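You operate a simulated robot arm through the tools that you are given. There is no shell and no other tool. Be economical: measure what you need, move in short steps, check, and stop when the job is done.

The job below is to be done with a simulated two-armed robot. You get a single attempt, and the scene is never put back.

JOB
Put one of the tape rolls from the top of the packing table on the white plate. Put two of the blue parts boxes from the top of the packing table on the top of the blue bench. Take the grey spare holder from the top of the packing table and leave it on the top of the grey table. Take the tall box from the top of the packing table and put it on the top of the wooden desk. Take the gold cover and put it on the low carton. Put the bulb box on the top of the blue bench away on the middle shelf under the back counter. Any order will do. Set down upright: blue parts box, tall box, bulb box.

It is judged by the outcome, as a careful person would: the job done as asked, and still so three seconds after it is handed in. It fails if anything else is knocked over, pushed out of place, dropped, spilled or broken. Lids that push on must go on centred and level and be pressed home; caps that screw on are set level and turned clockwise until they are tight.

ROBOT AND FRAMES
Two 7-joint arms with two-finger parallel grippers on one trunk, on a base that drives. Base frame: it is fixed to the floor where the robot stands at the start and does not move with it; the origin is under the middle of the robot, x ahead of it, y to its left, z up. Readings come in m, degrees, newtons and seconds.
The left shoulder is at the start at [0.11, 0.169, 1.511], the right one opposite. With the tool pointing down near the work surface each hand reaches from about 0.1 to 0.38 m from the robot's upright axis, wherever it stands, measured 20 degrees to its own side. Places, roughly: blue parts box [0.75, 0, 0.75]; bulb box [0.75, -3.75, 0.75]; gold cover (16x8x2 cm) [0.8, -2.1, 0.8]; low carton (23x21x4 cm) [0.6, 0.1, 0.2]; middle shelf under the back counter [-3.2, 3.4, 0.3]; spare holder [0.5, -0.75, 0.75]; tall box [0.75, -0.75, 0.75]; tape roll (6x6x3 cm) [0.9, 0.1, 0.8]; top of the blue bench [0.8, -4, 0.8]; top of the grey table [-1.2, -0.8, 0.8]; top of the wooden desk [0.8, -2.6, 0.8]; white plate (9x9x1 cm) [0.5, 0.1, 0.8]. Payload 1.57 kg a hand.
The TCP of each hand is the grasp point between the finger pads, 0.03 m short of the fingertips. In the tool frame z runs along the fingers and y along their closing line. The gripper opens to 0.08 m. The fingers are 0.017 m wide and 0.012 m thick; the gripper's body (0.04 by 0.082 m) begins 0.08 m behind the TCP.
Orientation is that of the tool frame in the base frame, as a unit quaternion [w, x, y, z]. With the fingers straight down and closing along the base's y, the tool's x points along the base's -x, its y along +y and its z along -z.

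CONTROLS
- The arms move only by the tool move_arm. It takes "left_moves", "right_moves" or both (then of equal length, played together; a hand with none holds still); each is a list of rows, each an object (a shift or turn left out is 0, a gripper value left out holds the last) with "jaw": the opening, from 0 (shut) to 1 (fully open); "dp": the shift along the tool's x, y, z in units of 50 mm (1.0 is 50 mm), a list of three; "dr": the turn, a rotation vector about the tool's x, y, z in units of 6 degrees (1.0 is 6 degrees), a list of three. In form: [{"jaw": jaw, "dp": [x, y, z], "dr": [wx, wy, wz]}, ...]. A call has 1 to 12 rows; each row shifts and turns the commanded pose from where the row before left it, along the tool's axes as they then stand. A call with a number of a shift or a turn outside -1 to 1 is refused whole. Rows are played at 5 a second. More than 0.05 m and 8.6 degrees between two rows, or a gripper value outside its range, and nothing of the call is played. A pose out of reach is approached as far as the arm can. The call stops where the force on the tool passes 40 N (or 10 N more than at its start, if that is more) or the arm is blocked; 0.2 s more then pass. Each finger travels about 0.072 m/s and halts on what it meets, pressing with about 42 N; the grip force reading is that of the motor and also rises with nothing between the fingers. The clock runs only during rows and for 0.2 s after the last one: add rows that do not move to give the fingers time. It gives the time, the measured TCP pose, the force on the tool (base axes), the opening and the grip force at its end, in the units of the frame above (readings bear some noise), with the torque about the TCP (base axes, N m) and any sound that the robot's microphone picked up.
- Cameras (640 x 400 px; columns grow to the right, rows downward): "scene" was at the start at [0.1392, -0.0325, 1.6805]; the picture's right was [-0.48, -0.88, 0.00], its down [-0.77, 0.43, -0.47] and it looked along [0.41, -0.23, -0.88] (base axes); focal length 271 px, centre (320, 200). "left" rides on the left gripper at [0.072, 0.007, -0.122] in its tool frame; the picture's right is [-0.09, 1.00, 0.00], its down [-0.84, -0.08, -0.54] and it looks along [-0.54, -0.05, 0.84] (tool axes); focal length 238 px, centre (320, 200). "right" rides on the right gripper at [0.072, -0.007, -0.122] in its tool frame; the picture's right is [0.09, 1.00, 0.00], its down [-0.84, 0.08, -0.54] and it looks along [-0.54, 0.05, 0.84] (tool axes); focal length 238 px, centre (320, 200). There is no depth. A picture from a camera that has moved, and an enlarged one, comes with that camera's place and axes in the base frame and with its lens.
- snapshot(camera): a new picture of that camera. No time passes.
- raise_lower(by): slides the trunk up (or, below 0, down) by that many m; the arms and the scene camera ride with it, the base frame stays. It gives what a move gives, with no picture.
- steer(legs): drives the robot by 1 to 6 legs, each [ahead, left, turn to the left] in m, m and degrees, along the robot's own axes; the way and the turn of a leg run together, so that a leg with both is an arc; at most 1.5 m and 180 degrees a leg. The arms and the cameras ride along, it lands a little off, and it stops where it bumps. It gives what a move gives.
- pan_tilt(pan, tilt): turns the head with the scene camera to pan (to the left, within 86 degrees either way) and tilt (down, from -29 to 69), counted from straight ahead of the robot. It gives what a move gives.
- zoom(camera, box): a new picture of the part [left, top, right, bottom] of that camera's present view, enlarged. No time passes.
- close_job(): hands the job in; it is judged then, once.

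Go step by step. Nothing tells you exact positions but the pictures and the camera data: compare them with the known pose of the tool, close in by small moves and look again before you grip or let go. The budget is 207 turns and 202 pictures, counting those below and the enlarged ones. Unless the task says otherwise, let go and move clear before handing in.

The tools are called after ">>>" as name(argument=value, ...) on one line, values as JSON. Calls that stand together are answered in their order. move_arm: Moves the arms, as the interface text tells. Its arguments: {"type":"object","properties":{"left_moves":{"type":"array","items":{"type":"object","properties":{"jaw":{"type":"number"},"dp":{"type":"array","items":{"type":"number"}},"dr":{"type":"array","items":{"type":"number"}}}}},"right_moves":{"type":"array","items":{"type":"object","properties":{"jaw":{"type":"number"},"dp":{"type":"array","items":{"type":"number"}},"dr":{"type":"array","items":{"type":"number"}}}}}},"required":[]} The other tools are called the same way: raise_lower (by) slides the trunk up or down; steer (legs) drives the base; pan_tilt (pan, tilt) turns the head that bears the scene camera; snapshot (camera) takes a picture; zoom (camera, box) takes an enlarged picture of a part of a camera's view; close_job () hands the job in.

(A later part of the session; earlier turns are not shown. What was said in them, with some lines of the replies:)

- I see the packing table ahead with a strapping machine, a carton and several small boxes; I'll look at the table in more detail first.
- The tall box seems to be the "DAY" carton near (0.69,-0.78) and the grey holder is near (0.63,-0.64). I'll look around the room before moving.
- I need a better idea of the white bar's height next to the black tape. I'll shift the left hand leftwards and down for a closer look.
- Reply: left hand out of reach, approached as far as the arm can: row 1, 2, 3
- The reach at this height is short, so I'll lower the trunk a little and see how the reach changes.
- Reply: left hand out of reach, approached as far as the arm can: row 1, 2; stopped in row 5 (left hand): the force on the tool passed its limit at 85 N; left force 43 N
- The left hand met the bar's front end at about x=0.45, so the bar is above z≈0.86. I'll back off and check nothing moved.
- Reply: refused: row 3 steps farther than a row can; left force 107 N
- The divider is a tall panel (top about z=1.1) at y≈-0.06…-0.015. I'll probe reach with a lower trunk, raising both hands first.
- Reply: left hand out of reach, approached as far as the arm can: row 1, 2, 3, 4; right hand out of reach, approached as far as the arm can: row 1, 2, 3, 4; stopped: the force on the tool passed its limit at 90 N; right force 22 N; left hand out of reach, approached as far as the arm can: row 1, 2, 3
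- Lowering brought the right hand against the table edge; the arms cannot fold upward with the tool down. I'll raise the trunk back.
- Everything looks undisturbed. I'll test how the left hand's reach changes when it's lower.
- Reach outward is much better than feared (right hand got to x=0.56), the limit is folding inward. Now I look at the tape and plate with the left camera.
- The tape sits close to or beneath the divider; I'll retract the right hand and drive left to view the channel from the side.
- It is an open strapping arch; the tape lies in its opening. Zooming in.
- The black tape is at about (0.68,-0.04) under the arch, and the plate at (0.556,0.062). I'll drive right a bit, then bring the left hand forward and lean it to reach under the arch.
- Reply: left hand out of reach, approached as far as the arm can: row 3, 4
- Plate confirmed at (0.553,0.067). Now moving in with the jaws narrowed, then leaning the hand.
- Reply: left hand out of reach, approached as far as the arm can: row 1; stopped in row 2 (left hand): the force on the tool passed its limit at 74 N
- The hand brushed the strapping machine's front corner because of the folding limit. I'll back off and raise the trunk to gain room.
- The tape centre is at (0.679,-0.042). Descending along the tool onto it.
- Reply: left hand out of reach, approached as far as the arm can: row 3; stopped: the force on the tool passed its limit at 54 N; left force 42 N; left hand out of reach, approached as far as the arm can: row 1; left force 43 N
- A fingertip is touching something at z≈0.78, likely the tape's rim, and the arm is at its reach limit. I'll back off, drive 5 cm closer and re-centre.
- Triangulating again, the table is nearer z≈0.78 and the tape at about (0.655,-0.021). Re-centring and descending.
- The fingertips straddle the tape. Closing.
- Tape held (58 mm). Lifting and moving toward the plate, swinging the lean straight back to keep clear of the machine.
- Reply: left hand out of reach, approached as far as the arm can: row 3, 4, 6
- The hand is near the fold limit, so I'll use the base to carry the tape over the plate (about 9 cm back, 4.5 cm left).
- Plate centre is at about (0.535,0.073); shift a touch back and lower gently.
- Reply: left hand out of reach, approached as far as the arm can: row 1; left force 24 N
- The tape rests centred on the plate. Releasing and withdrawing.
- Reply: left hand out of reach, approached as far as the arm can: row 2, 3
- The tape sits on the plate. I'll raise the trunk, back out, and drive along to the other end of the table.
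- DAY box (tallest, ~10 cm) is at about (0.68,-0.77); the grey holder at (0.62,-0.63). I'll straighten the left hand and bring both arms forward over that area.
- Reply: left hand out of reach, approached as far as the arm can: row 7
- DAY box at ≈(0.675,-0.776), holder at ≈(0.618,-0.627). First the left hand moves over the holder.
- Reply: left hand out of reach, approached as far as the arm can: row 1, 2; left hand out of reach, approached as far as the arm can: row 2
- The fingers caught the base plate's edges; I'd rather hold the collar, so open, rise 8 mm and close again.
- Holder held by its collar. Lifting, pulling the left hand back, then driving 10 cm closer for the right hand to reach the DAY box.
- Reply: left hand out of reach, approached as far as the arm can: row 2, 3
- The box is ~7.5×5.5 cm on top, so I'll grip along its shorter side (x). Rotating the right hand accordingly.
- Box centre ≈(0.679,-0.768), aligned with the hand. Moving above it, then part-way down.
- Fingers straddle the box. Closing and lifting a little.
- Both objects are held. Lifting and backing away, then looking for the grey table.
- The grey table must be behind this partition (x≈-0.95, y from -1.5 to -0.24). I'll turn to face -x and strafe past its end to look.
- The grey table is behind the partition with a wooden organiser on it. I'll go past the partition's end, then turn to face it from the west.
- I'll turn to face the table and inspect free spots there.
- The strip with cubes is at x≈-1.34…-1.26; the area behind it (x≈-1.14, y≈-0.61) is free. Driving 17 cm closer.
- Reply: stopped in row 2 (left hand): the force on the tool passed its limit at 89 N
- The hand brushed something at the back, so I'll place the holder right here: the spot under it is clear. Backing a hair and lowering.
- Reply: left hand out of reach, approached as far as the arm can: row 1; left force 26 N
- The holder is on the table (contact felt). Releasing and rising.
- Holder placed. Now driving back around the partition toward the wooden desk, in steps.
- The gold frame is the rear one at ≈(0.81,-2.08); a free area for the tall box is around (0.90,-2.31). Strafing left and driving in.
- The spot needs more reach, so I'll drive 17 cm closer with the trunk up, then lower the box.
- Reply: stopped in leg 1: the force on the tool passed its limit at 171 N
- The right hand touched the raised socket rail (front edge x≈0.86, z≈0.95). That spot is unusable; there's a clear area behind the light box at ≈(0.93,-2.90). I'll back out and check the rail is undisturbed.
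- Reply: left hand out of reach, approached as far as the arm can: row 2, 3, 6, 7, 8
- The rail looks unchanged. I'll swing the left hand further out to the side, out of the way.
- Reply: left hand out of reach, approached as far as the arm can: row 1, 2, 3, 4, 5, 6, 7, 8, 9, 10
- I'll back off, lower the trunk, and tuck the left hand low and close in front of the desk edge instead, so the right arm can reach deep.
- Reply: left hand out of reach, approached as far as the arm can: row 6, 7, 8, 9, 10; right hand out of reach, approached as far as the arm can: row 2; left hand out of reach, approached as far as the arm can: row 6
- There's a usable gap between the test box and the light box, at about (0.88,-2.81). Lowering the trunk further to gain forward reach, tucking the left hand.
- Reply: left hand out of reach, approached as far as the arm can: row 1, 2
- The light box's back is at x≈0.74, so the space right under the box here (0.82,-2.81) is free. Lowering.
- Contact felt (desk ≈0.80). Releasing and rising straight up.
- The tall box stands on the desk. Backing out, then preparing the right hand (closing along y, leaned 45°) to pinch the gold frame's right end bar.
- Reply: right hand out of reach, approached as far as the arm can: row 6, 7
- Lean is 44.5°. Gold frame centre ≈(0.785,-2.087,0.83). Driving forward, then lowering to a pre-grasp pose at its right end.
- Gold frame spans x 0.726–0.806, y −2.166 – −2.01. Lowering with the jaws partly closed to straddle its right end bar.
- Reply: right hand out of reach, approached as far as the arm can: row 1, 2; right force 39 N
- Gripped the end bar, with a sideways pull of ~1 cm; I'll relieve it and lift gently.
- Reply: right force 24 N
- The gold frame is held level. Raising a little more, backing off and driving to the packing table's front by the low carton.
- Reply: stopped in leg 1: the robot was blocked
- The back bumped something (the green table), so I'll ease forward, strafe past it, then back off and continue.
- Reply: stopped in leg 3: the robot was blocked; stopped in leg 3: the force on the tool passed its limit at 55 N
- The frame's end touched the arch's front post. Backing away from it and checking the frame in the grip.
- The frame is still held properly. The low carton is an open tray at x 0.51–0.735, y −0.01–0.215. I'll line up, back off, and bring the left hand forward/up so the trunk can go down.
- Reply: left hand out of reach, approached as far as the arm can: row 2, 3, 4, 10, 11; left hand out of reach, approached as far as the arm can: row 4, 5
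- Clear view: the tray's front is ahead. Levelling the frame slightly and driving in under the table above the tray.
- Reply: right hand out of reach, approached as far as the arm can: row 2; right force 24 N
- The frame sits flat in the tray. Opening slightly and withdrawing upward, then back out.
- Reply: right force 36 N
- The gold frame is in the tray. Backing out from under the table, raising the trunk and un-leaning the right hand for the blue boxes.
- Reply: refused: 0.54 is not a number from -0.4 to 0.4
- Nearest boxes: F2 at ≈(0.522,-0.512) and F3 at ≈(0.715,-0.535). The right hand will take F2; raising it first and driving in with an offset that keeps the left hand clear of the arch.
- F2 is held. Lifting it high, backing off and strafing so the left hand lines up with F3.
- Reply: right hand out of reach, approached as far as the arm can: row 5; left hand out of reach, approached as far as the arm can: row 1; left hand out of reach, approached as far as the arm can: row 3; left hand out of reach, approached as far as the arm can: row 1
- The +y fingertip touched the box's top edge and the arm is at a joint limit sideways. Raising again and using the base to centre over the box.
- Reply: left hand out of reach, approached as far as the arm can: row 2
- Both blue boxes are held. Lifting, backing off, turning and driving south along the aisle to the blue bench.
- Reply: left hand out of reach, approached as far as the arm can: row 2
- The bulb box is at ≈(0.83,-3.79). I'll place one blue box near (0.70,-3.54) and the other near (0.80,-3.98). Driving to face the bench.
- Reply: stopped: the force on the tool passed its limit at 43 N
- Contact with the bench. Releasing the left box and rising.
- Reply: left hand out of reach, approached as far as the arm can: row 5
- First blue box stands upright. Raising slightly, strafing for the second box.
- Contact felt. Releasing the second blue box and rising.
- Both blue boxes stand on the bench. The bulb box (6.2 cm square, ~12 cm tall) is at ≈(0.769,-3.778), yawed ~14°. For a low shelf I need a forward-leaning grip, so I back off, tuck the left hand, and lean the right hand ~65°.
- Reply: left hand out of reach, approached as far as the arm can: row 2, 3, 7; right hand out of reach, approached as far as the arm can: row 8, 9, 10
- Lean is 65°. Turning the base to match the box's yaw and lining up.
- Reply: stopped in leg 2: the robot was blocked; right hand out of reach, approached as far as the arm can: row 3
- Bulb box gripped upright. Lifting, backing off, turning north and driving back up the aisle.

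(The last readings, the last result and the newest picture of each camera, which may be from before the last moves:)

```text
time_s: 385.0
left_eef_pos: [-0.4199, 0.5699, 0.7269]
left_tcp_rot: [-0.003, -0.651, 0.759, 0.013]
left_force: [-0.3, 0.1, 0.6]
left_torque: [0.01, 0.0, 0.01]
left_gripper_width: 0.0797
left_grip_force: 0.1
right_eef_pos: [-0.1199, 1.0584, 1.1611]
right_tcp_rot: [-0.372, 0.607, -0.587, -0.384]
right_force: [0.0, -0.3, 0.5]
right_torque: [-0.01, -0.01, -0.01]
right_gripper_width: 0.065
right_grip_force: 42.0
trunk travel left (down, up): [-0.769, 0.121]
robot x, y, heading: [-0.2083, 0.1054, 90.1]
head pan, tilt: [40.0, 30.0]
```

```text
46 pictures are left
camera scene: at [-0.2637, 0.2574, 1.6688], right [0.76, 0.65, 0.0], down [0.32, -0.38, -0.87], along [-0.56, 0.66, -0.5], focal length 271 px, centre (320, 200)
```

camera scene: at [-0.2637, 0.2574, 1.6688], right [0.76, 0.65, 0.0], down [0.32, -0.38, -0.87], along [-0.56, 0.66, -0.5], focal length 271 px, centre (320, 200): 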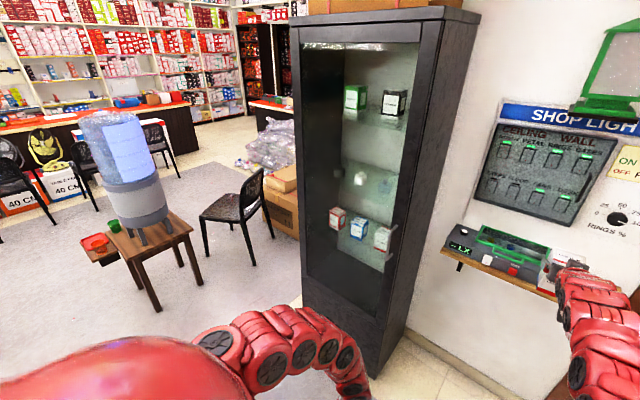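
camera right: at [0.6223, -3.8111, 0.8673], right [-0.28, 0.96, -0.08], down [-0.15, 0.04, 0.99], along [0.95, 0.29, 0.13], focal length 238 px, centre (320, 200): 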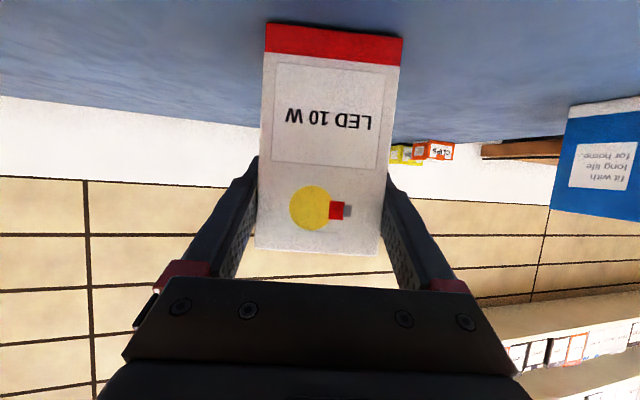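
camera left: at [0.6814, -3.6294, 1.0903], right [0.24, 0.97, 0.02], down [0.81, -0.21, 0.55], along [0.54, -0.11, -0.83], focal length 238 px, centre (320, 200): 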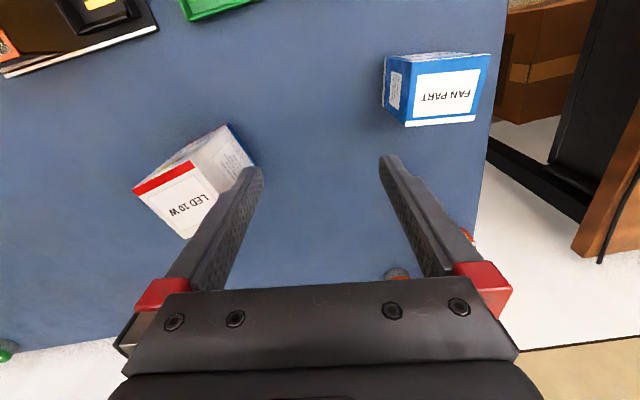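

The hand is near the north wall; I'll back up, turn left to face west, and thread between the grey table and the water-cooler stool.

>>> steer(legs=[[-0.2, 0, 0], [0, 0, 90], [0, -0.22, 0], [1.35, 0, 0], [0.35, 0.32, 0], [0.9, 0, 0]])

>>> pan_tilt(pan=-50, tilt=25)

>>> snapshot(camera="scene")

>>> snapshot(camera="right")

```text
time_s: 404.9
left_eef_pos: [-3.2794, -0.3861, 0.7241]
left_tcp_rot: [0.011, 0.997, -0.081, -0.007]
left_force: [0.7, 0.1, 0.5]
left_torque: [0.0, -0.01, 0.0]
left_gripper_width: 0.0797
left_grip_force: 0.2
right_eef_pos: [-3.7641, -0.0815, 1.1615]
right_tcp_rot: [0.006, 0.845, 0.01, -0.535]
right_force: [0.1, -0.1, -1.2]
right_torque: [0.01, -0.05, 0.01]
right_gripper_width: 0.0652
right_grip_force: 41.6
trunk travel left (down, up): [-0.769, 0.121]
robot x, y, heading: [-2.8146, -0.1756, 179.7]
head pan, tilt: [40.0, 30.0]
```

```text
time_s: 406.5
left_eef_pos: [-3.2784, -0.3863, 0.7259]
left_tcp_rot: [0.011, 0.997, -0.081, -0.007]
left_force: [-0.5, 0.7, -0.2]
left_torque: [0.02, 0.02, 0.02]
left_gripper_width: 0.0799
left_grip_force: 0.0
right_eef_pos: [-3.7636, -0.0799, 1.1596]
right_tcp_rot: [0.007, 0.845, 0.011, -0.535]
right_force: [-0.2, -0.5, 0.0]
right_torque: [0.01, 0.02, 0.0]
right_gripper_width: 0.0652
right_grip_force: 42.5
trunk travel left (down, up): [-0.769, 0.121]
robot x, y, heading: [-2.8177, -0.1798, 180.1]
head pan, tilt: [-50.0, 25.0]
```

```text
45 pictures are left
camera scene: at [-2.9535, -0.1084, 1.6768], right [0.77, 0.64, 0.0], down [0.27, -0.32, -0.91], along [-0.58, 0.7, -0.42], focal length 271 px, centre (320, 200)
```

scene: 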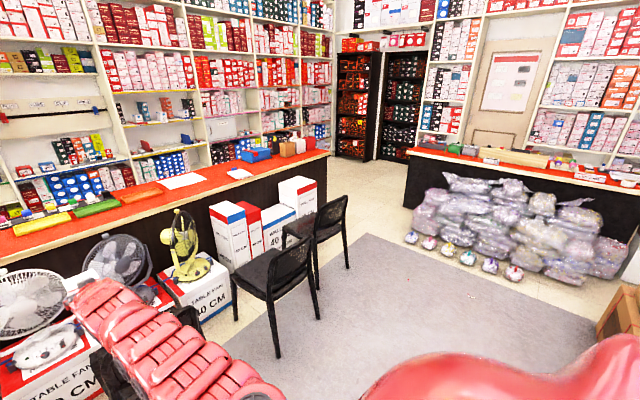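

```text
44 pictures are left
camera right: at [-3.6234, -0.0703, 1.1473], right [0.06, -0.99, -0.08], down [0.14, -0.07, 0.99], along [-0.99, -0.07, 0.13], focal length 238 px, centre (320, 200)
```

right: 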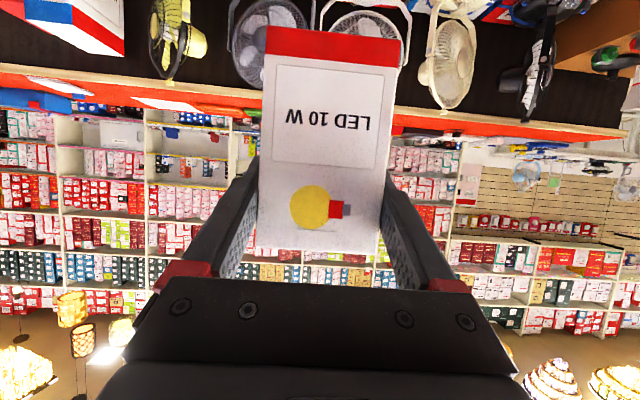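

>>> zoom(camera="scene", box=[330, 20, 640, 290])

```text
1.48 times, centred on (485, 155) of scene
camera zoom: at [-2.9535, -0.1084, 1.6768], right [0.77, 0.64, 0.0], down [0.27, -0.32, -0.91], along [-0.58, 0.7, -0.42], focal length 402 px, centre (76, 267)
```

zoom: 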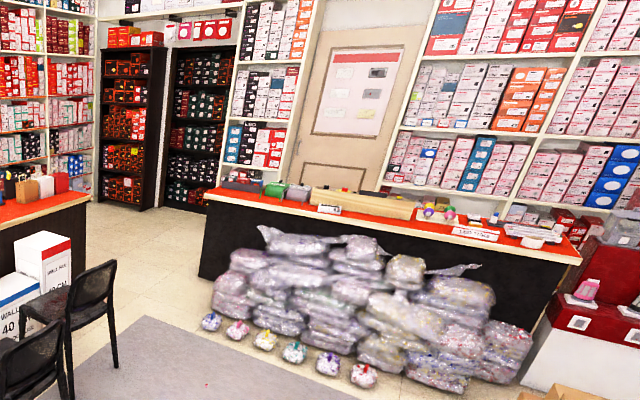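

The back counter is the north red-topped one (x −4.2…−2.15, front y≈3.15); its front is solid, so its shelves must open on the staff side. I'll go around its west end.

>>> raise_lower(by=0.11)

>>> steer(legs=[[0, 0, -90], [1.4, 0.4, 0], [0, 0, 45], [1.4, 0, 0], [0.65, 0, 0]])

>>> pan_tilt(pan=-65, tilt=25)

>>> snapshot(camera="scene")

```text
time_s: 407.9
left_eef_pos: [-3.2788, -0.3864, 0.8353]
left_tcp_rot: [0.011, 0.997, -0.081, -0.007]
left_force: [-0.9, 0.3, 0.3]
left_torque: [0.02, 0.03, 0.0]
left_gripper_width: 0.0797
left_grip_force: 0.1
right_eef_pos: [-3.7641, -0.0799, 1.269]
right_tcp_rot: [0.006, 0.845, 0.01, -0.535]
right_force: [-0.2, 0.1, -0.1]
right_torque: [0.01, 0.05, 0.0]
right_gripper_width: 0.0652
right_grip_force: 42.0
trunk travel left (down, up): [-0.879, 0.011]
robot x, y, heading: [-2.8137, -0.1778, 179.8]
head pan, tilt: [-50.0, 25.0]
```

```text
time_s: 430.9
left_eef_pos: [-5.1441, 2.8821, 0.837]
left_tcp_rot: [0.007, 0.891, -0.454, -0.011]
left_force: [0.7, 0.7, 0.0]
left_torque: [0.03, 0.0, 0.0]
left_gripper_width: 0.0798
left_grip_force: 0.2
right_eef_pos: [-5.2722, 3.4416, 1.271]
right_tcp_rot: [-0.198, 0.785, -0.312, -0.498]
right_force: [0.0, 0.4, -0.7]
right_torque: [0.03, -0.01, -0.01]
right_gripper_width: 0.0651
right_grip_force: 42.2
trunk travel left (down, up): [-0.879, 0.011]
robot x, y, heading: [-4.6712, 2.702, 135.1]
head pan, tilt: [-50.0, 25.0]
```

```text
time_s: 431.7
left_eef_pos: [-5.1449, 2.8841, 0.8364]
left_tcp_rot: [0.007, 0.891, -0.454, -0.011]
left_force: [1.0, 0.3, 0.6]
left_torque: [-0.01, 0.0, -0.02]
left_gripper_width: 0.0801
left_grip_force: 0.0
right_eef_pos: [-5.2736, 3.4411, 1.2686]
right_tcp_rot: [-0.198, 0.785, -0.312, -0.497]
right_force: [-0.3, -0.8, -1.1]
right_torque: [0.02, -0.04, -0.01]
right_gripper_width: 0.065
right_grip_force: 41.9
trunk travel left (down, up): [-0.879, 0.011]
robot x, y, heading: [-4.6701, 2.708, 135.1]
head pan, tilt: [-65.0, 25.0]
```

```text
42 pictures are left
camera scene: at [-4.6926, 2.8473, 1.7868], right [0.94, -0.34, 0.0], down [-0.14, -0.4, -0.91], along [0.31, 0.85, -0.42], focal length 271 px, centre (320, 200)
```

scene: 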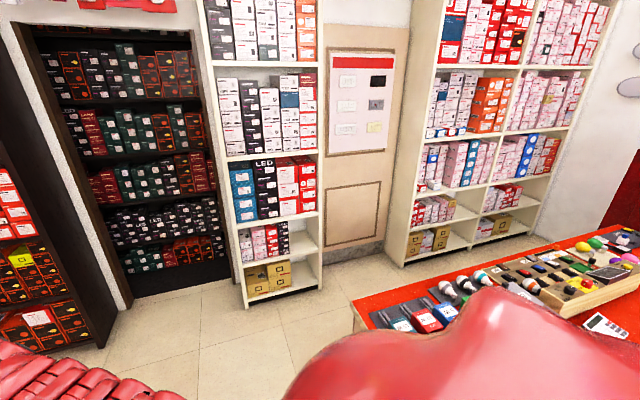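

The staff aisle (y 3.61–4.6) is about 1 m wide. I'll turn east, back a bit, and strafe north into the aisle.

>>> steer(legs=[[0, 0, -135], [-0.2, 0, 0], [0, 1.0, 0], [0, 0.4, 0]])

>>> pan_tilt(pan=-25, tilt=30)

>>> snapshot(camera="scene")

```text
time_s: 445.8
left_eef_pos: [-4.4017, 4.309, 0.8356]
left_tcp_rot: [0.007, 0.081, 0.997, 0.011]
left_force: [0.7, -0.3, -0.2]
left_torque: [-0.01, -0.01, 0.01]
left_gripper_width: 0.0799
left_grip_force: 0.0
right_eef_pos: [-3.917, 4.0019, 1.2698]
right_tcp_rot: [0.535, -0.01, 0.845, 0.006]
right_force: [0.4, -0.4, 0.0]
right_torque: [-0.02, 0.03, -0.01]
right_gripper_width: 0.0654
right_grip_force: 41.9
trunk travel left (down, up): [-0.879, 0.011]
robot x, y, heading: [-4.8634, 4.1027, -0.6]
head pan, tilt: [-65.0, 25.0]
```

```text
time_s: 446.9
left_eef_pos: [-4.4016, 4.3089, 0.8374]
left_tcp_rot: [0.007, 0.083, 0.996, 0.011]
left_force: [-0.1, 0.1, -0.2]
left_torque: [0.01, 0.02, 0.04]
left_gripper_width: 0.0802
left_grip_force: 0.0
right_eef_pos: [-3.9166, 4.0022, 1.2696]
right_tcp_rot: [0.535, -0.009, 0.845, 0.006]
right_force: [-0.4, 0.8, -0.7]
right_torque: [-0.03, 0.02, -0.02]
right_gripper_width: 0.0651
right_grip_force: 41.6
trunk travel left (down, up): [-0.879, 0.011]
robot x, y, heading: [-4.8657, 4.1042, -0.6]
head pan, tilt: [-25.0, 30.0]
```

```text
41 pictures are left
camera scene: at [-4.6996, 4.0607, 1.7788], right [-0.43, -0.9, 0.0], down [-0.45, 0.21, -0.87], along [0.78, -0.37, -0.5], focal length 271 px, centre (320, 200)
```

scene: 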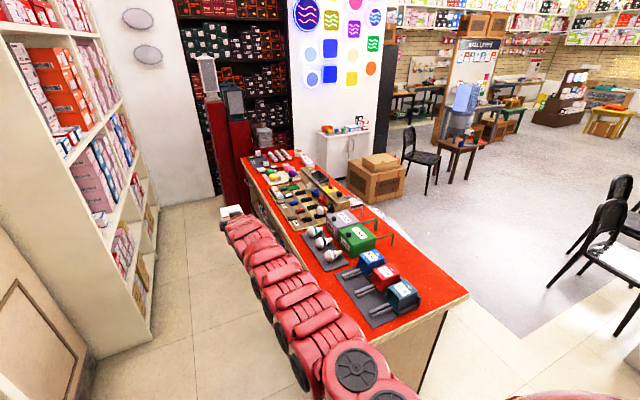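

I'm at the aisle's west end. Moving in, yawing 30° toward the counter back, then looking at the shelves from lower down.

>>> steer(legs=[[0.8, 0, 0], [0, 0, -29.4], [-0.27, 0, 0]])

>>> raise_lower(by=-0.2)

>>> pan_tilt(pan=-15, tilt=40)

>>> snapshot(camera="scene")

>>> snapshot(camera="right")

```text
time_s: 454.1
left_eef_pos: [-3.7933, 4.1824, 0.8359]
left_tcp_rot: [0.009, 0.33, 0.944, 0.008]
left_force: [-0.7, -0.7, 0.7]
left_torque: [-0.01, -0.02, -0.01]
left_gripper_width: 0.0801
left_grip_force: 0.0
right_eef_pos: [-3.5203, 3.6793, 1.2692]
right_tcp_rot: [0.519, 0.204, 0.82, -0.129]
right_force: [-0.9, -0.3, -0.1]
right_torque: [-0.02, 0.03, -0.01]
right_gripper_width: 0.0653
right_grip_force: 42.4
trunk travel left (down, up): [-0.879, 0.011]
robot x, y, heading: [-4.2979, 4.2258, -29.3]
head pan, tilt: [-25.0, 30.0]
```

```text
time_s: 456.2
left_eef_pos: [-3.7942, 4.1845, 0.6374]
left_tcp_rot: [0.01, 0.33, 0.944, 0.008]
left_force: [-0.3, -0.3, -0.4]
left_torque: [0.03, -0.04, -0.02]
left_gripper_width: 0.0798
left_grip_force: 0.1
right_eef_pos: [-3.522, 3.6794, 1.0711]
right_tcp_rot: [0.52, 0.203, 0.82, -0.129]
right_force: [0.0, -0.4, -0.5]
right_torque: [0.02, 0.0, 0.0]
right_gripper_width: 0.0652
right_grip_force: 41.9
trunk travel left (down, up): [-0.679, 0.211]
robot x, y, heading: [-4.2991, 4.2267, -29.7]
head pan, tilt: [-25.0, 30.0]
```

```text
time_s: 457.0
left_eef_pos: [-3.7954, 4.1837, 0.6363]
left_tcp_rot: [0.01, 0.33, 0.944, 0.008]
left_force: [0.1, 0.1, -1.2]
left_torque: [0.0, 0.0, 0.04]
left_gripper_width: 0.0799
left_grip_force: 0.0
right_eef_pos: [-3.5206, 3.6792, 1.0706]
right_tcp_rot: [0.519, 0.203, 0.82, -0.129]
right_force: [0.6, -0.8, -0.7]
right_torque: [-0.03, 0.03, 0.01]
right_gripper_width: 0.0655
right_grip_force: 42.4
trunk travel left (down, up): [-0.679, 0.211]
robot x, y, heading: [-4.2955, 4.2258, -29.5]
head pan, tilt: [-15.0, 40.0]
```

```text
40 pictures are left
camera scene: at [-4.1666, 4.1279, 1.5635], right [-0.7, -0.71, 0.0], down [-0.46, 0.45, -0.77], along [0.55, -0.54, -0.64], focal length 271 px, centre (320, 200)
```

scene: 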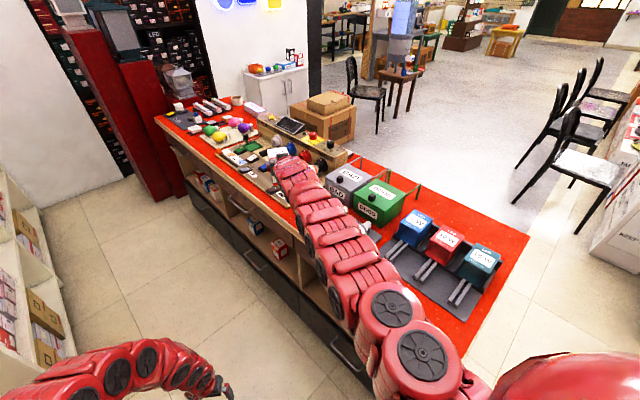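

```text
39 pictures are left
camera right: at [-3.6494, 3.7399, 1.0571], right [0.43, 0.9, -0.08], down [-0.08, 0.13, 0.99], along [0.9, -0.42, 0.13], focal length 238 px, centre (320, 200)
```

right: 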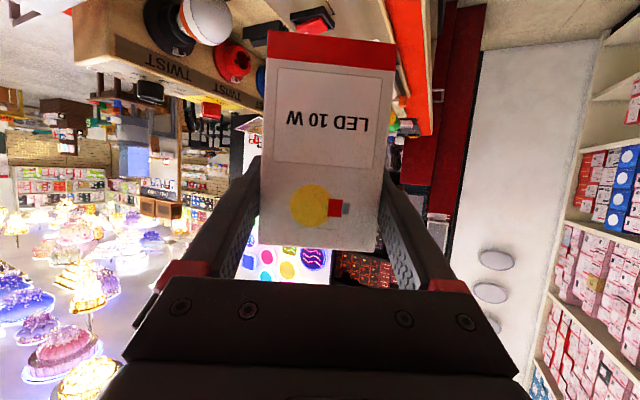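

>>> zoom(camera="scene", box=[150, 110, 390, 390])

```text
1.43 times, centred on (270, 250) of scene
camera zoom: at [-4.1666, 4.1279, 1.5635], right [-0.7, -0.71, 0.0], down [-0.46, 0.45, -0.77], along [0.55, -0.54, -0.64], focal length 387 px, centre (391, 129)
```

zoom: 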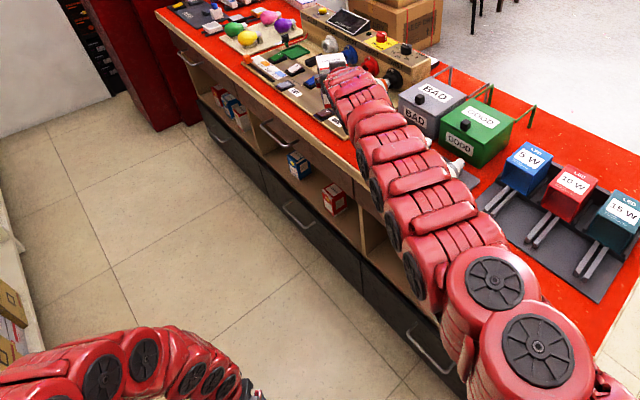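

The open middle shelf (z≈0.29) spans x −3.5…−2.65 with two small boxes in it. There's a door recess behind me at x −4.0…−3.3, so I can approach nearly head-on. Repositioning with the hand high.

>>> raise_lower(by=0.2)

>>> steer(legs=[[0, 0, 29.5], [0.84, 0, 0], [0, 0, -75], [-0.34, 0, 0]])

>>> pan_tilt(pan=10, tilt=60)

>>> snapshot(camera="scene")

```text
time_s: 459.1
left_eef_pos: [-3.794, 4.1835, 0.837]
left_tcp_rot: [0.009, 0.331, 0.944, 0.008]
left_force: [0.3, -0.6, 0.3]
left_torque: [0.01, 0.0, 0.02]
left_gripper_width: 0.0799
left_grip_force: 0.1
right_eef_pos: [-3.5215, 3.6806, 1.2703]
right_tcp_rot: [0.519, 0.204, 0.82, -0.13]
right_force: [-0.3, -0.6, 0.4]
right_torque: [0.04, 0.01, 0.0]
right_gripper_width: 0.0651
right_grip_force: 42.3
trunk travel left (down, up): [-0.879, 0.011]
robot x, y, heading: [-4.3011, 4.23, -29.6]
head pan, tilt: [-15.0, 40.0]
```

```text
time_s: 470.1
left_eef_pos: [-3.2303, 4.1559, 0.8353]
left_tcp_rot: [0.012, 0.676, 0.737, 0.004]
left_force: [0.7, 0.2, 0.2]
left_torque: [0.03, -0.03, 0.0]
left_gripper_width: 0.0801
left_grip_force: 0.2
right_eef_pos: [-3.4088, 3.6098, 1.2689]
right_tcp_rot: [0.426, 0.511, 0.673, -0.324]
right_force: [-0.4, 0.2, -1.0]
right_torque: [0.04, 0.02, 0.01]
right_gripper_width: 0.0655
right_grip_force: 42.0
trunk travel left (down, up): [-0.879, 0.011]
robot x, y, heading: [-3.5462, 4.5547, -76.1]
head pan, tilt: [-15.0, 40.0]
```

```text
time_s: 471.0
left_eef_pos: [-3.2305, 4.1567, 0.8364]
left_tcp_rot: [0.013, 0.675, 0.738, 0.004]
left_force: [-1.6, 0.3, 0.2]
left_torque: [-0.02, 0.02, -0.03]
left_gripper_width: 0.0801
left_grip_force: 0.1
right_eef_pos: [-3.4082, 3.6115, 1.2704]
right_tcp_rot: [0.426, 0.511, 0.673, -0.323]
right_force: [0.1, -0.6, -0.4]
right_torque: [0.01, 0.0, -0.03]
right_gripper_width: 0.0651
right_grip_force: 42.0
trunk travel left (down, up): [-0.879, 0.011]
robot x, y, heading: [-3.5436, 4.5538, -75.9]
head pan, tilt: [10.0, 60.0]
```

```text
37 pictures are left
camera scene: at [-3.4967, 4.4135, 1.7368], right [-0.91, -0.41, 0.0], down [-0.35, 0.79, -0.5], along [0.2, -0.46, -0.87], focal length 271 px, centre (320, 200)
```

scene: 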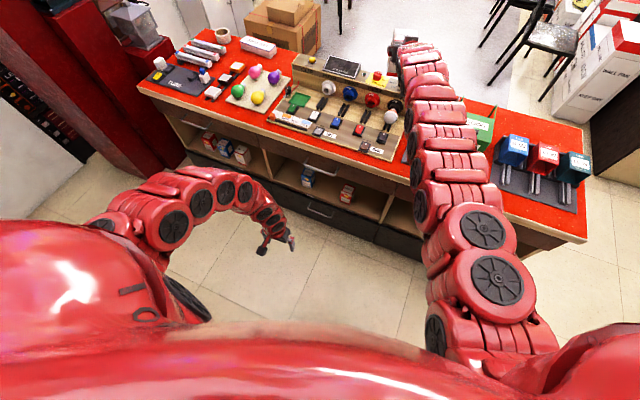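

Refined: counter top z≈0.785 with back edge y≈3.71, the middle compartment spans x −3.53…−2.87, shelf z≈0.3; the gap between its two boxes centres at x≈−3.21. I'll fold the arm back and down, then turn slightly and lower the trunk.

>>> move_arm(right_moves=[{"dp": [0.84, 0, -0.16]}, {"dp": [0.84, 0, -0.16]}, {"dp": [0.84, 0, -0.16]}, {"dp": [0.84, 0, -0.16]}, {"dp": [0.84, 0, -0.16]}, {"dp": [0.84, 0, -0.16]}, {"dp": [0.84, 0, -0.16]}, {"dp": [0.84, 0, -0.16]}, {}])

>>> steer(legs=[[0, 0, 8]])

>>> snapshot(camera="scene")

```text
time_s: 473.0
left_eef_pos: [-3.2296, 4.1559, 0.836]
left_tcp_rot: [0.012, 0.675, 0.737, 0.004]
left_force: [0.4, 0.3, -0.3]
left_torque: [-0.01, -0.02, 0.0]
left_gripper_width: 0.0801
left_grip_force: 0.1
right_eef_pos: [-3.4606, 3.8041, 0.9941]
right_tcp_rot: [0.427, 0.51, 0.673, -0.324]
right_force: [0.1, 0.3, -0.6]
right_torque: [-0.02, -0.01, 0.0]
right_gripper_width: 0.0651
right_grip_force: 41.8
trunk travel left (down, up): [-0.879, 0.011]
robot x, y, heading: [-3.5464, 4.5506, -76.0]
head pan, tilt: [10.0, 60.0]
```

```text
time_s: 474.0
left_eef_pos: [-3.1776, 4.2038, 0.8353]
left_tcp_rot: [0.012, 0.622, 0.783, 0.005]
left_force: [-0.1, 0.3, 0.4]
left_torque: [0.0, -0.01, -0.06]
left_gripper_width: 0.0797
left_grip_force: 0.1
right_eef_pos: [-3.3583, 3.8239, 0.9935]
right_tcp_rot: [0.447, 0.463, 0.707, -0.293]
right_force: [-0.7, -0.2, -0.5]
right_torque: [0.01, 0.0, 0.01]
right_gripper_width: 0.065
right_grip_force: 41.8
trunk travel left (down, up): [-0.879, 0.011]
robot x, y, heading: [-3.5462, 4.5516, -67.8]
head pan, tilt: [10.0, 60.0]
```

```text
36 pictures are left
camera scene: at [-3.4781, 4.4211, 1.7367], right [-0.85, -0.53, 0.0], down [-0.46, 0.73, -0.5], along [0.26, -0.42, -0.87], focal length 271 px, centre (320, 200)
```

scene: 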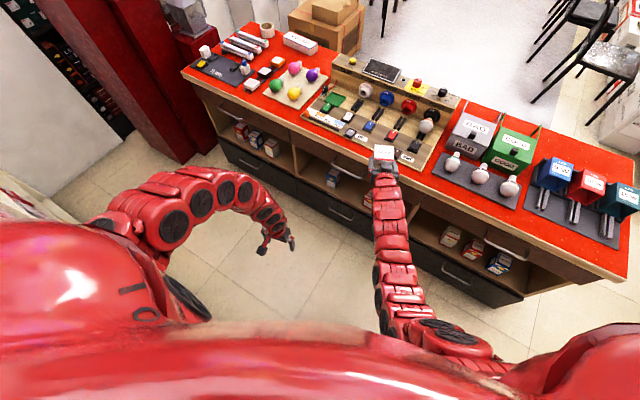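

The box hangs just outside the counter's back edge. Lowering the trunk in steps.

>>> raise_lower(by=-0.3)

>>> raise_lower(by=-0.26)

>>> snapshot(camera="right")

>>> pan_tilt(pan=0, tilt=40)

>>> snapshot(camera="scene")

```text
time_s: 477.0
left_eef_pos: [-3.1781, 4.2042, 0.5346]
left_tcp_rot: [0.012, 0.623, 0.782, 0.005]
left_force: [-0.8, 1.3, -0.4]
left_torque: [0.0, 0.01, 0.01]
left_gripper_width: 0.0798
left_grip_force: 0.0
right_eef_pos: [-3.3591, 3.8231, 0.6938]
right_tcp_rot: [0.449, 0.461, 0.707, -0.293]
right_force: [0.4, -0.2, -0.4]
right_torque: [0.01, 0.05, -0.01]
right_gripper_width: 0.0653
right_grip_force: 42.0
trunk travel left (down, up): [-0.579, 0.311]
robot x, y, heading: [-3.545, 4.553, -68.2]
head pan, tilt: [10.0, 60.0]
```

```text
time_s: 479.7
left_eef_pos: [-3.1785, 4.2045, 0.2769]
left_tcp_rot: [0.012, 0.623, 0.782, 0.004]
left_force: [0.9, -0.5, -0.3]
left_torque: [0.0, -0.01, 0.01]
left_gripper_width: 0.08
left_grip_force: 0.0
right_eef_pos: [-3.3588, 3.8233, 0.4332]
right_tcp_rot: [0.449, 0.462, 0.706, -0.294]
right_force: [0.2, 0.4, -0.8]
right_torque: [0.03, -0.02, 0.0]
right_gripper_width: 0.065
right_grip_force: 41.8
trunk travel left (down, up): [-0.319, 0.571]
robot x, y, heading: [-3.5462, 4.554, -68.2]
head pan, tilt: [10.0, 60.0]
```

```text
35 pictures are left
camera right: at [-3.4209, 3.9508, 0.4205], right [0.9, 0.43, -0.08], down [0.02, 0.15, 0.99], along [0.44, -0.89, 0.13], focal length 238 px, centre (320, 200)
```

right: 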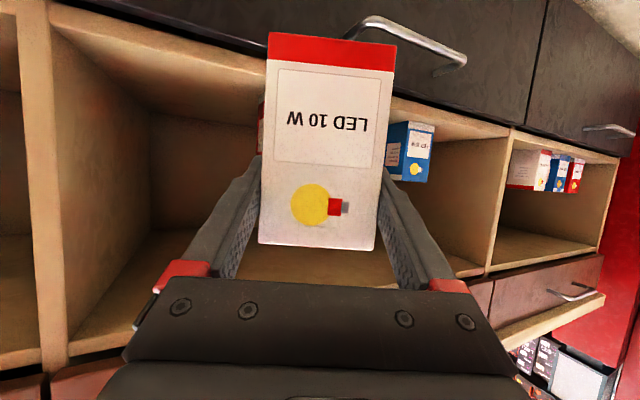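

```text
time_s: 480.5
left_eef_pos: [-3.1771, 4.2035, 0.2765]
left_tcp_rot: [0.012, 0.623, 0.782, 0.004]
left_force: [0.4, -0.3, 0.6]
left_torque: [-0.01, -0.01, 0.03]
left_gripper_width: 0.0803
left_grip_force: 0.0
right_eef_pos: [-3.3577, 3.8237, 0.4333]
right_tcp_rot: [0.448, 0.462, 0.707, -0.294]
right_force: [0.0, -0.2, 0.5]
right_torque: [0.05, -0.03, -0.01]
right_gripper_width: 0.0651
right_grip_force: 41.8
trunk travel left (down, up): [-0.319, 0.571]
robot x, y, heading: [-3.5429, 4.5537, -68.2]
head pan, tilt: [0.0, 40.0]
```

```text
34 pictures are left
camera scene: at [-3.4814, 4.3992, 1.2034], right [-0.93, -0.37, 0.0], down [-0.24, 0.6, -0.77], along [0.29, -0.71, -0.64], focal length 271 px, centre (320, 200)
```

scene: 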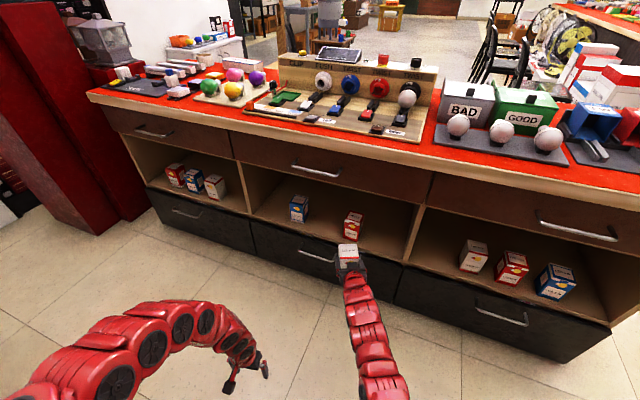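

Very clear now: shelf at z≈0.305; red box at x≈−3.295 and blue at −3.03 leave a gap centred at x≈−3.165. Driving in with a small strafe.

>>> steer(legs=[[0.14, 0, 0], [0, 0.082, 0]])

>>> snapshot(camera="scene")

>>> snapshot(camera="right")

```text
time_s: 482.5
left_eef_pos: [-3.0498, 4.1044, 0.2759]
left_tcp_rot: [0.011, 0.622, 0.783, 0.003]
left_force: [0.1, -0.3, 0.0]
left_torque: [-0.03, 0.02, 0.02]
left_gripper_width: 0.0798
left_grip_force: 0.1
right_eef_pos: [-3.23, 3.7241, 0.4329]
right_tcp_rot: [0.447, 0.462, 0.707, -0.293]
right_force: [0.5, -0.9, -1.1]
right_torque: [0.03, 0.01, -0.04]
right_gripper_width: 0.0652
right_grip_force: 42.0
trunk travel left (down, up): [-0.319, 0.571]
robot x, y, heading: [-3.4193, 4.4514, -68.0]
head pan, tilt: [0.0, 40.0]
```

```text
33 pictures are left
camera scene: at [-3.3523, 4.3004, 1.2035], right [-0.93, -0.37, 0.0], down [-0.24, 0.6, -0.77], along [0.29, -0.71, -0.64], focal length 271 px, centre (320, 200)
```

scene: 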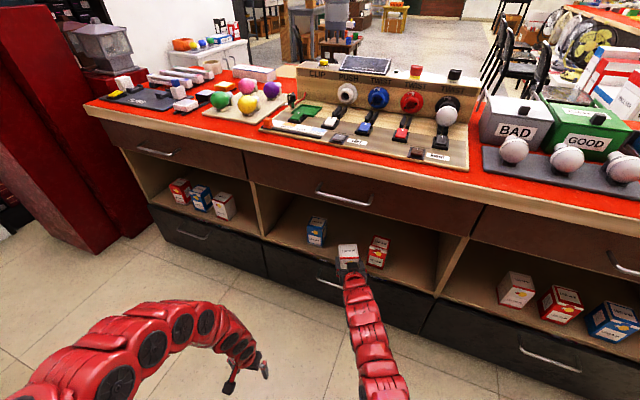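

```text
32 pictures are left
camera right: at [-3.2922, 3.8518, 0.4204], right [0.9, 0.43, -0.08], down [0.02, 0.15, 0.99], along [0.44, -0.89, 0.13], focal length 238 px, centre (320, 200)
```

right: 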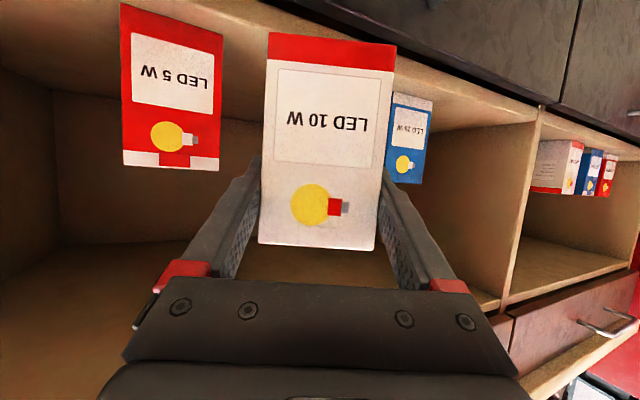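

The gap is dead ahead. Driving forward 17 cm into the shelf.

>>> steer(legs=[[0.175, 0, 0]])

>>> snapshot(camera="right")

>>> zoom(camera="scene", box=[220, 150, 480, 330])

```text
time_s: 484.0
left_eef_pos: [-2.9851, 3.9442, 0.2762]
left_tcp_rot: [0.013, 0.623, 0.782, 0.005]
left_force: [0.0, 0.3, -0.2]
left_torque: [0.02, -0.01, 0.02]
left_gripper_width: 0.08
left_grip_force: 0.0
right_eef_pos: [-3.1645, 3.5643, 0.4331]
right_tcp_rot: [0.448, 0.462, 0.708, -0.293]
right_force: [0.2, -0.3, -0.7]
right_torque: [0.01, -0.01, -0.03]
right_gripper_width: 0.065
right_grip_force: 42.0
trunk travel left (down, up): [-0.319, 0.571]
robot x, y, heading: [-3.3541, 4.2906, -68.4]
head pan, tilt: [0.0, 40.0]
```

```text
31 pictures are left
camera right: at [-3.2272, 3.6914, 0.4199], right [0.9, 0.44, -0.08], down [0.02, 0.15, 0.99], along [0.44, -0.89, 0.13], focal length 238 px, centre (320, 200)
```

right: 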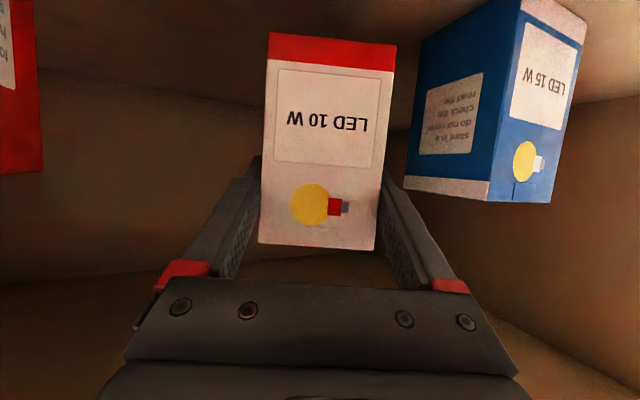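

```text
2.22 times, centred on (350, 240) of scene
camera zoom: at [-3.2879, 4.1394, 1.2034], right [-0.93, -0.37, 0.0], down [-0.24, 0.6, -0.77], along [0.29, -0.71, -0.64], focal length 602 px, centre (253, 111)
```

zoom: 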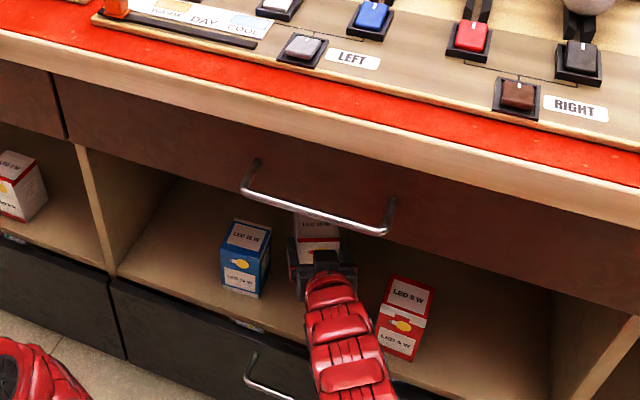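

Box is inside, clear of both neighbours. Lowering gently onto the shelf.

>>> raise_lower(by=-0.038)

>>> raise_lower(by=-0.008)

```text
time_s: 484.8
left_eef_pos: [-2.9853, 3.9454, 0.2383]
left_tcp_rot: [0.013, 0.622, 0.783, 0.005]
left_force: [0.2, 1.2, 0.7]
left_torque: [-0.02, 0.0, -0.02]
left_gripper_width: 0.08
left_grip_force: 0.1
right_eef_pos: [-3.1642, 3.5645, 0.3988]
right_tcp_rot: [0.451, 0.461, 0.706, -0.294]
right_force: [2.0, -5.9, 10.9]
right_torque: [-0.28, -0.16, 0.0]
right_gripper_width: 0.0651
right_grip_force: 41.9
trunk travel left (down, up): [-0.281, 0.609]
robot x, y, heading: [-3.3532, 4.2986, -68.0]
head pan, tilt: [0.0, 40.0]
```

```text
time_s: 485.4
left_eef_pos: [-2.9844, 3.9437, 0.2308]
left_tcp_rot: [0.013, 0.622, 0.783, 0.004]
left_force: [-0.2, -0.3, 0.9]
left_torque: [0.01, 0.01, -0.02]
left_gripper_width: 0.08
left_grip_force: 0.1
right_eef_pos: [-3.1625, 3.5604, 0.3976]
right_tcp_rot: [0.457, 0.459, 0.701, -0.299]
right_force: [2.1, -4.5, 10.3]
right_torque: [-0.3, -0.03, 0.04]
right_gripper_width: 0.0651
right_grip_force: 42.3
trunk travel left (down, up): [-0.274, 0.616]
robot x, y, heading: [-3.3505, 4.297, -68.1]
head pan, tilt: [0.0, 40.0]
stopped: the force on the tool passed its limit at 44 N (the readings are from after the stop); the commanded pose is now the measured one
```

Contact made. Releasing the bulb box, then backing straight out.

>>> move_arm(right_moves=[{"jaw": 1}, {"jaw": 1}, {}, {}])

>>> steer(legs=[[-0.1, 0, 0]])

>>> snapshot(camera="right")

>>> zoom(camera="scene", box=[220, 150, 480, 330])

```text
time_s: 486.4
left_eef_pos: [-2.9855, 3.9447, 0.2303]
left_tcp_rot: [0.013, 0.623, 0.782, 0.005]
left_force: [0.1, 0.0, -0.5]
left_torque: [0.0, 0.01, 0.01]
left_gripper_width: 0.0801
left_grip_force: 0.1
right_eef_pos: [-3.1628, 3.5626, 0.3936]
right_tcp_rot: [0.454, 0.459, 0.704, -0.296]
right_force: [-0.3, -0.5, 0.4]
right_torque: [0.0, 0.01, 0.01]
right_gripper_width: 0.0798
right_grip_force: 0.1
trunk travel left (down, up): [-0.274, 0.616]
robot x, y, heading: [-3.3546, 4.2938, -67.7]
head pan, tilt: [0.0, 40.0]
```

```text
time_s: 487.5
left_eef_pos: [-3.0226, 4.0376, 0.2314]
left_tcp_rot: [0.012, 0.623, 0.783, 0.004]
left_force: [0.5, 0.9, 0.5]
left_torque: [-0.01, 0.01, -0.01]
left_gripper_width: 0.08
left_grip_force: 0.1
right_eef_pos: [-3.2004, 3.6543, 0.3962]
right_tcp_rot: [0.453, 0.461, 0.703, -0.297]
right_force: [-0.3, -0.3, 0.7]
right_torque: [0.01, 0.0, -0.01]
right_gripper_width: 0.0801
right_grip_force: 0.0
trunk travel left (down, up): [-0.274, 0.616]
robot x, y, heading: [-3.3898, 4.3896, -67.6]
head pan, tilt: [0.0, 40.0]
```

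```text
29 pictures are left
camera right: at [-3.2636, 3.7811, 0.3798], right [0.9, 0.43, -0.08], down [0.01, 0.17, 0.99], along [0.44, -0.89, 0.15], focal length 238 px, centre (320, 200)
```

right: 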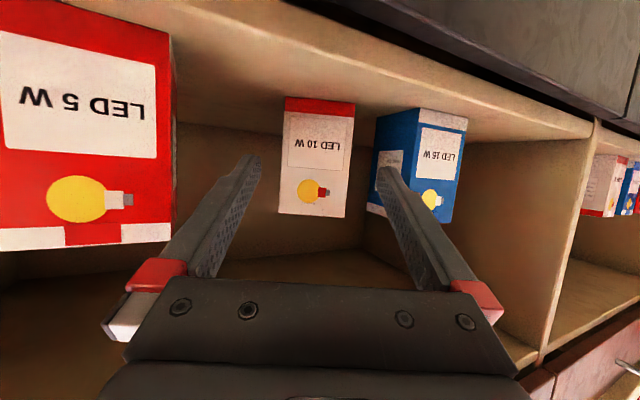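

```text
2.22 times, centred on (350, 240) of scene
camera zoom: at [-3.3259, 4.2329, 1.1583], right [-0.93, -0.37, 0.0], down [-0.24, 0.6, -0.77], along [0.29, -0.71, -0.64], focal length 602 px, centre (253, 111)
```

zoom: 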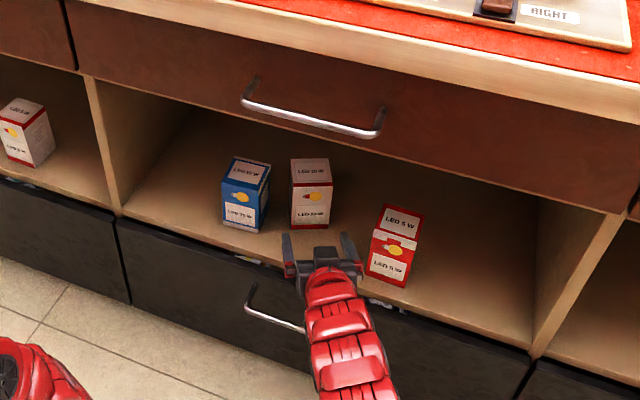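

The bulb box stands upright on the middle shelf between its neighbours. Backing clear.

>>> steer(legs=[[-0.12, 0, 0]])

>>> snapshot(camera="scene")

```text
time_s: 488.7
left_eef_pos: [-3.067, 4.1485, 0.2313]
left_tcp_rot: [0.013, 0.622, 0.783, 0.004]
left_force: [0.4, -0.8, -0.5]
left_torque: [-0.01, -0.01, 0.01]
left_gripper_width: 0.0801
left_grip_force: 0.1
right_eef_pos: [-3.2454, 3.7657, 0.3952]
right_tcp_rot: [0.455, 0.459, 0.703, -0.297]
right_force: [-0.4, -0.9, 0.2]
right_torque: [-0.03, 0.01, 0.02]
right_gripper_width: 0.0798
right_grip_force: 0.1
trunk travel left (down, up): [-0.274, 0.616]
robot x, y, heading: [-3.4394, 4.4993, -67.9]
head pan, tilt: [0.0, 40.0]
```

```text
27 pictures are left
camera scene: at [-3.371, 4.3448, 1.1583], right [-0.93, -0.37, 0.0], down [-0.24, 0.6, -0.77], along [0.29, -0.71, -0.64], focal length 271 px, centre (320, 200)
```

scene: 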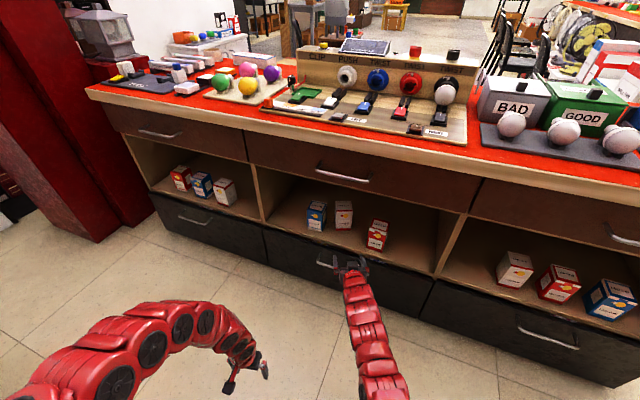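

All items are placed and both hands are clear, so I am handing the job in.

>>> close_job()

```text
The job is handed in.
```

I placed all seven items where the job asked and handed it in. I didn't go back to check the spots where the robot bumped into things along the way.

**Placed:**
- **Tape roll:** the black roll is on the white plate.
- **Blue parts boxes:** two are upright on the blue bench.
- **Grey spare holder:** it is on the grey table.
- **Tall box:** I took this to be the one marked "DAY". It is upright on the wooden desk.
- **Gold cover:** it lies flat in the low carton, which turned out to be an open tray.
- **Bulb box:** it is upright on the middle shelf under the back counter.

**Bumps and contacts:**
- **Base:** it was blocked from behind three times, probably by the green table, the leaning wooden plank and the brown display rack. I did not see whether any of them shifted.
- **Hands:** they knocked the packing-table edge, the strapping machine, the strapping arch and the raised socket rail above the wooden desk, and something unseen at the back of the grey table. The strapping machine, arch and rail looked unmoved afterwards.
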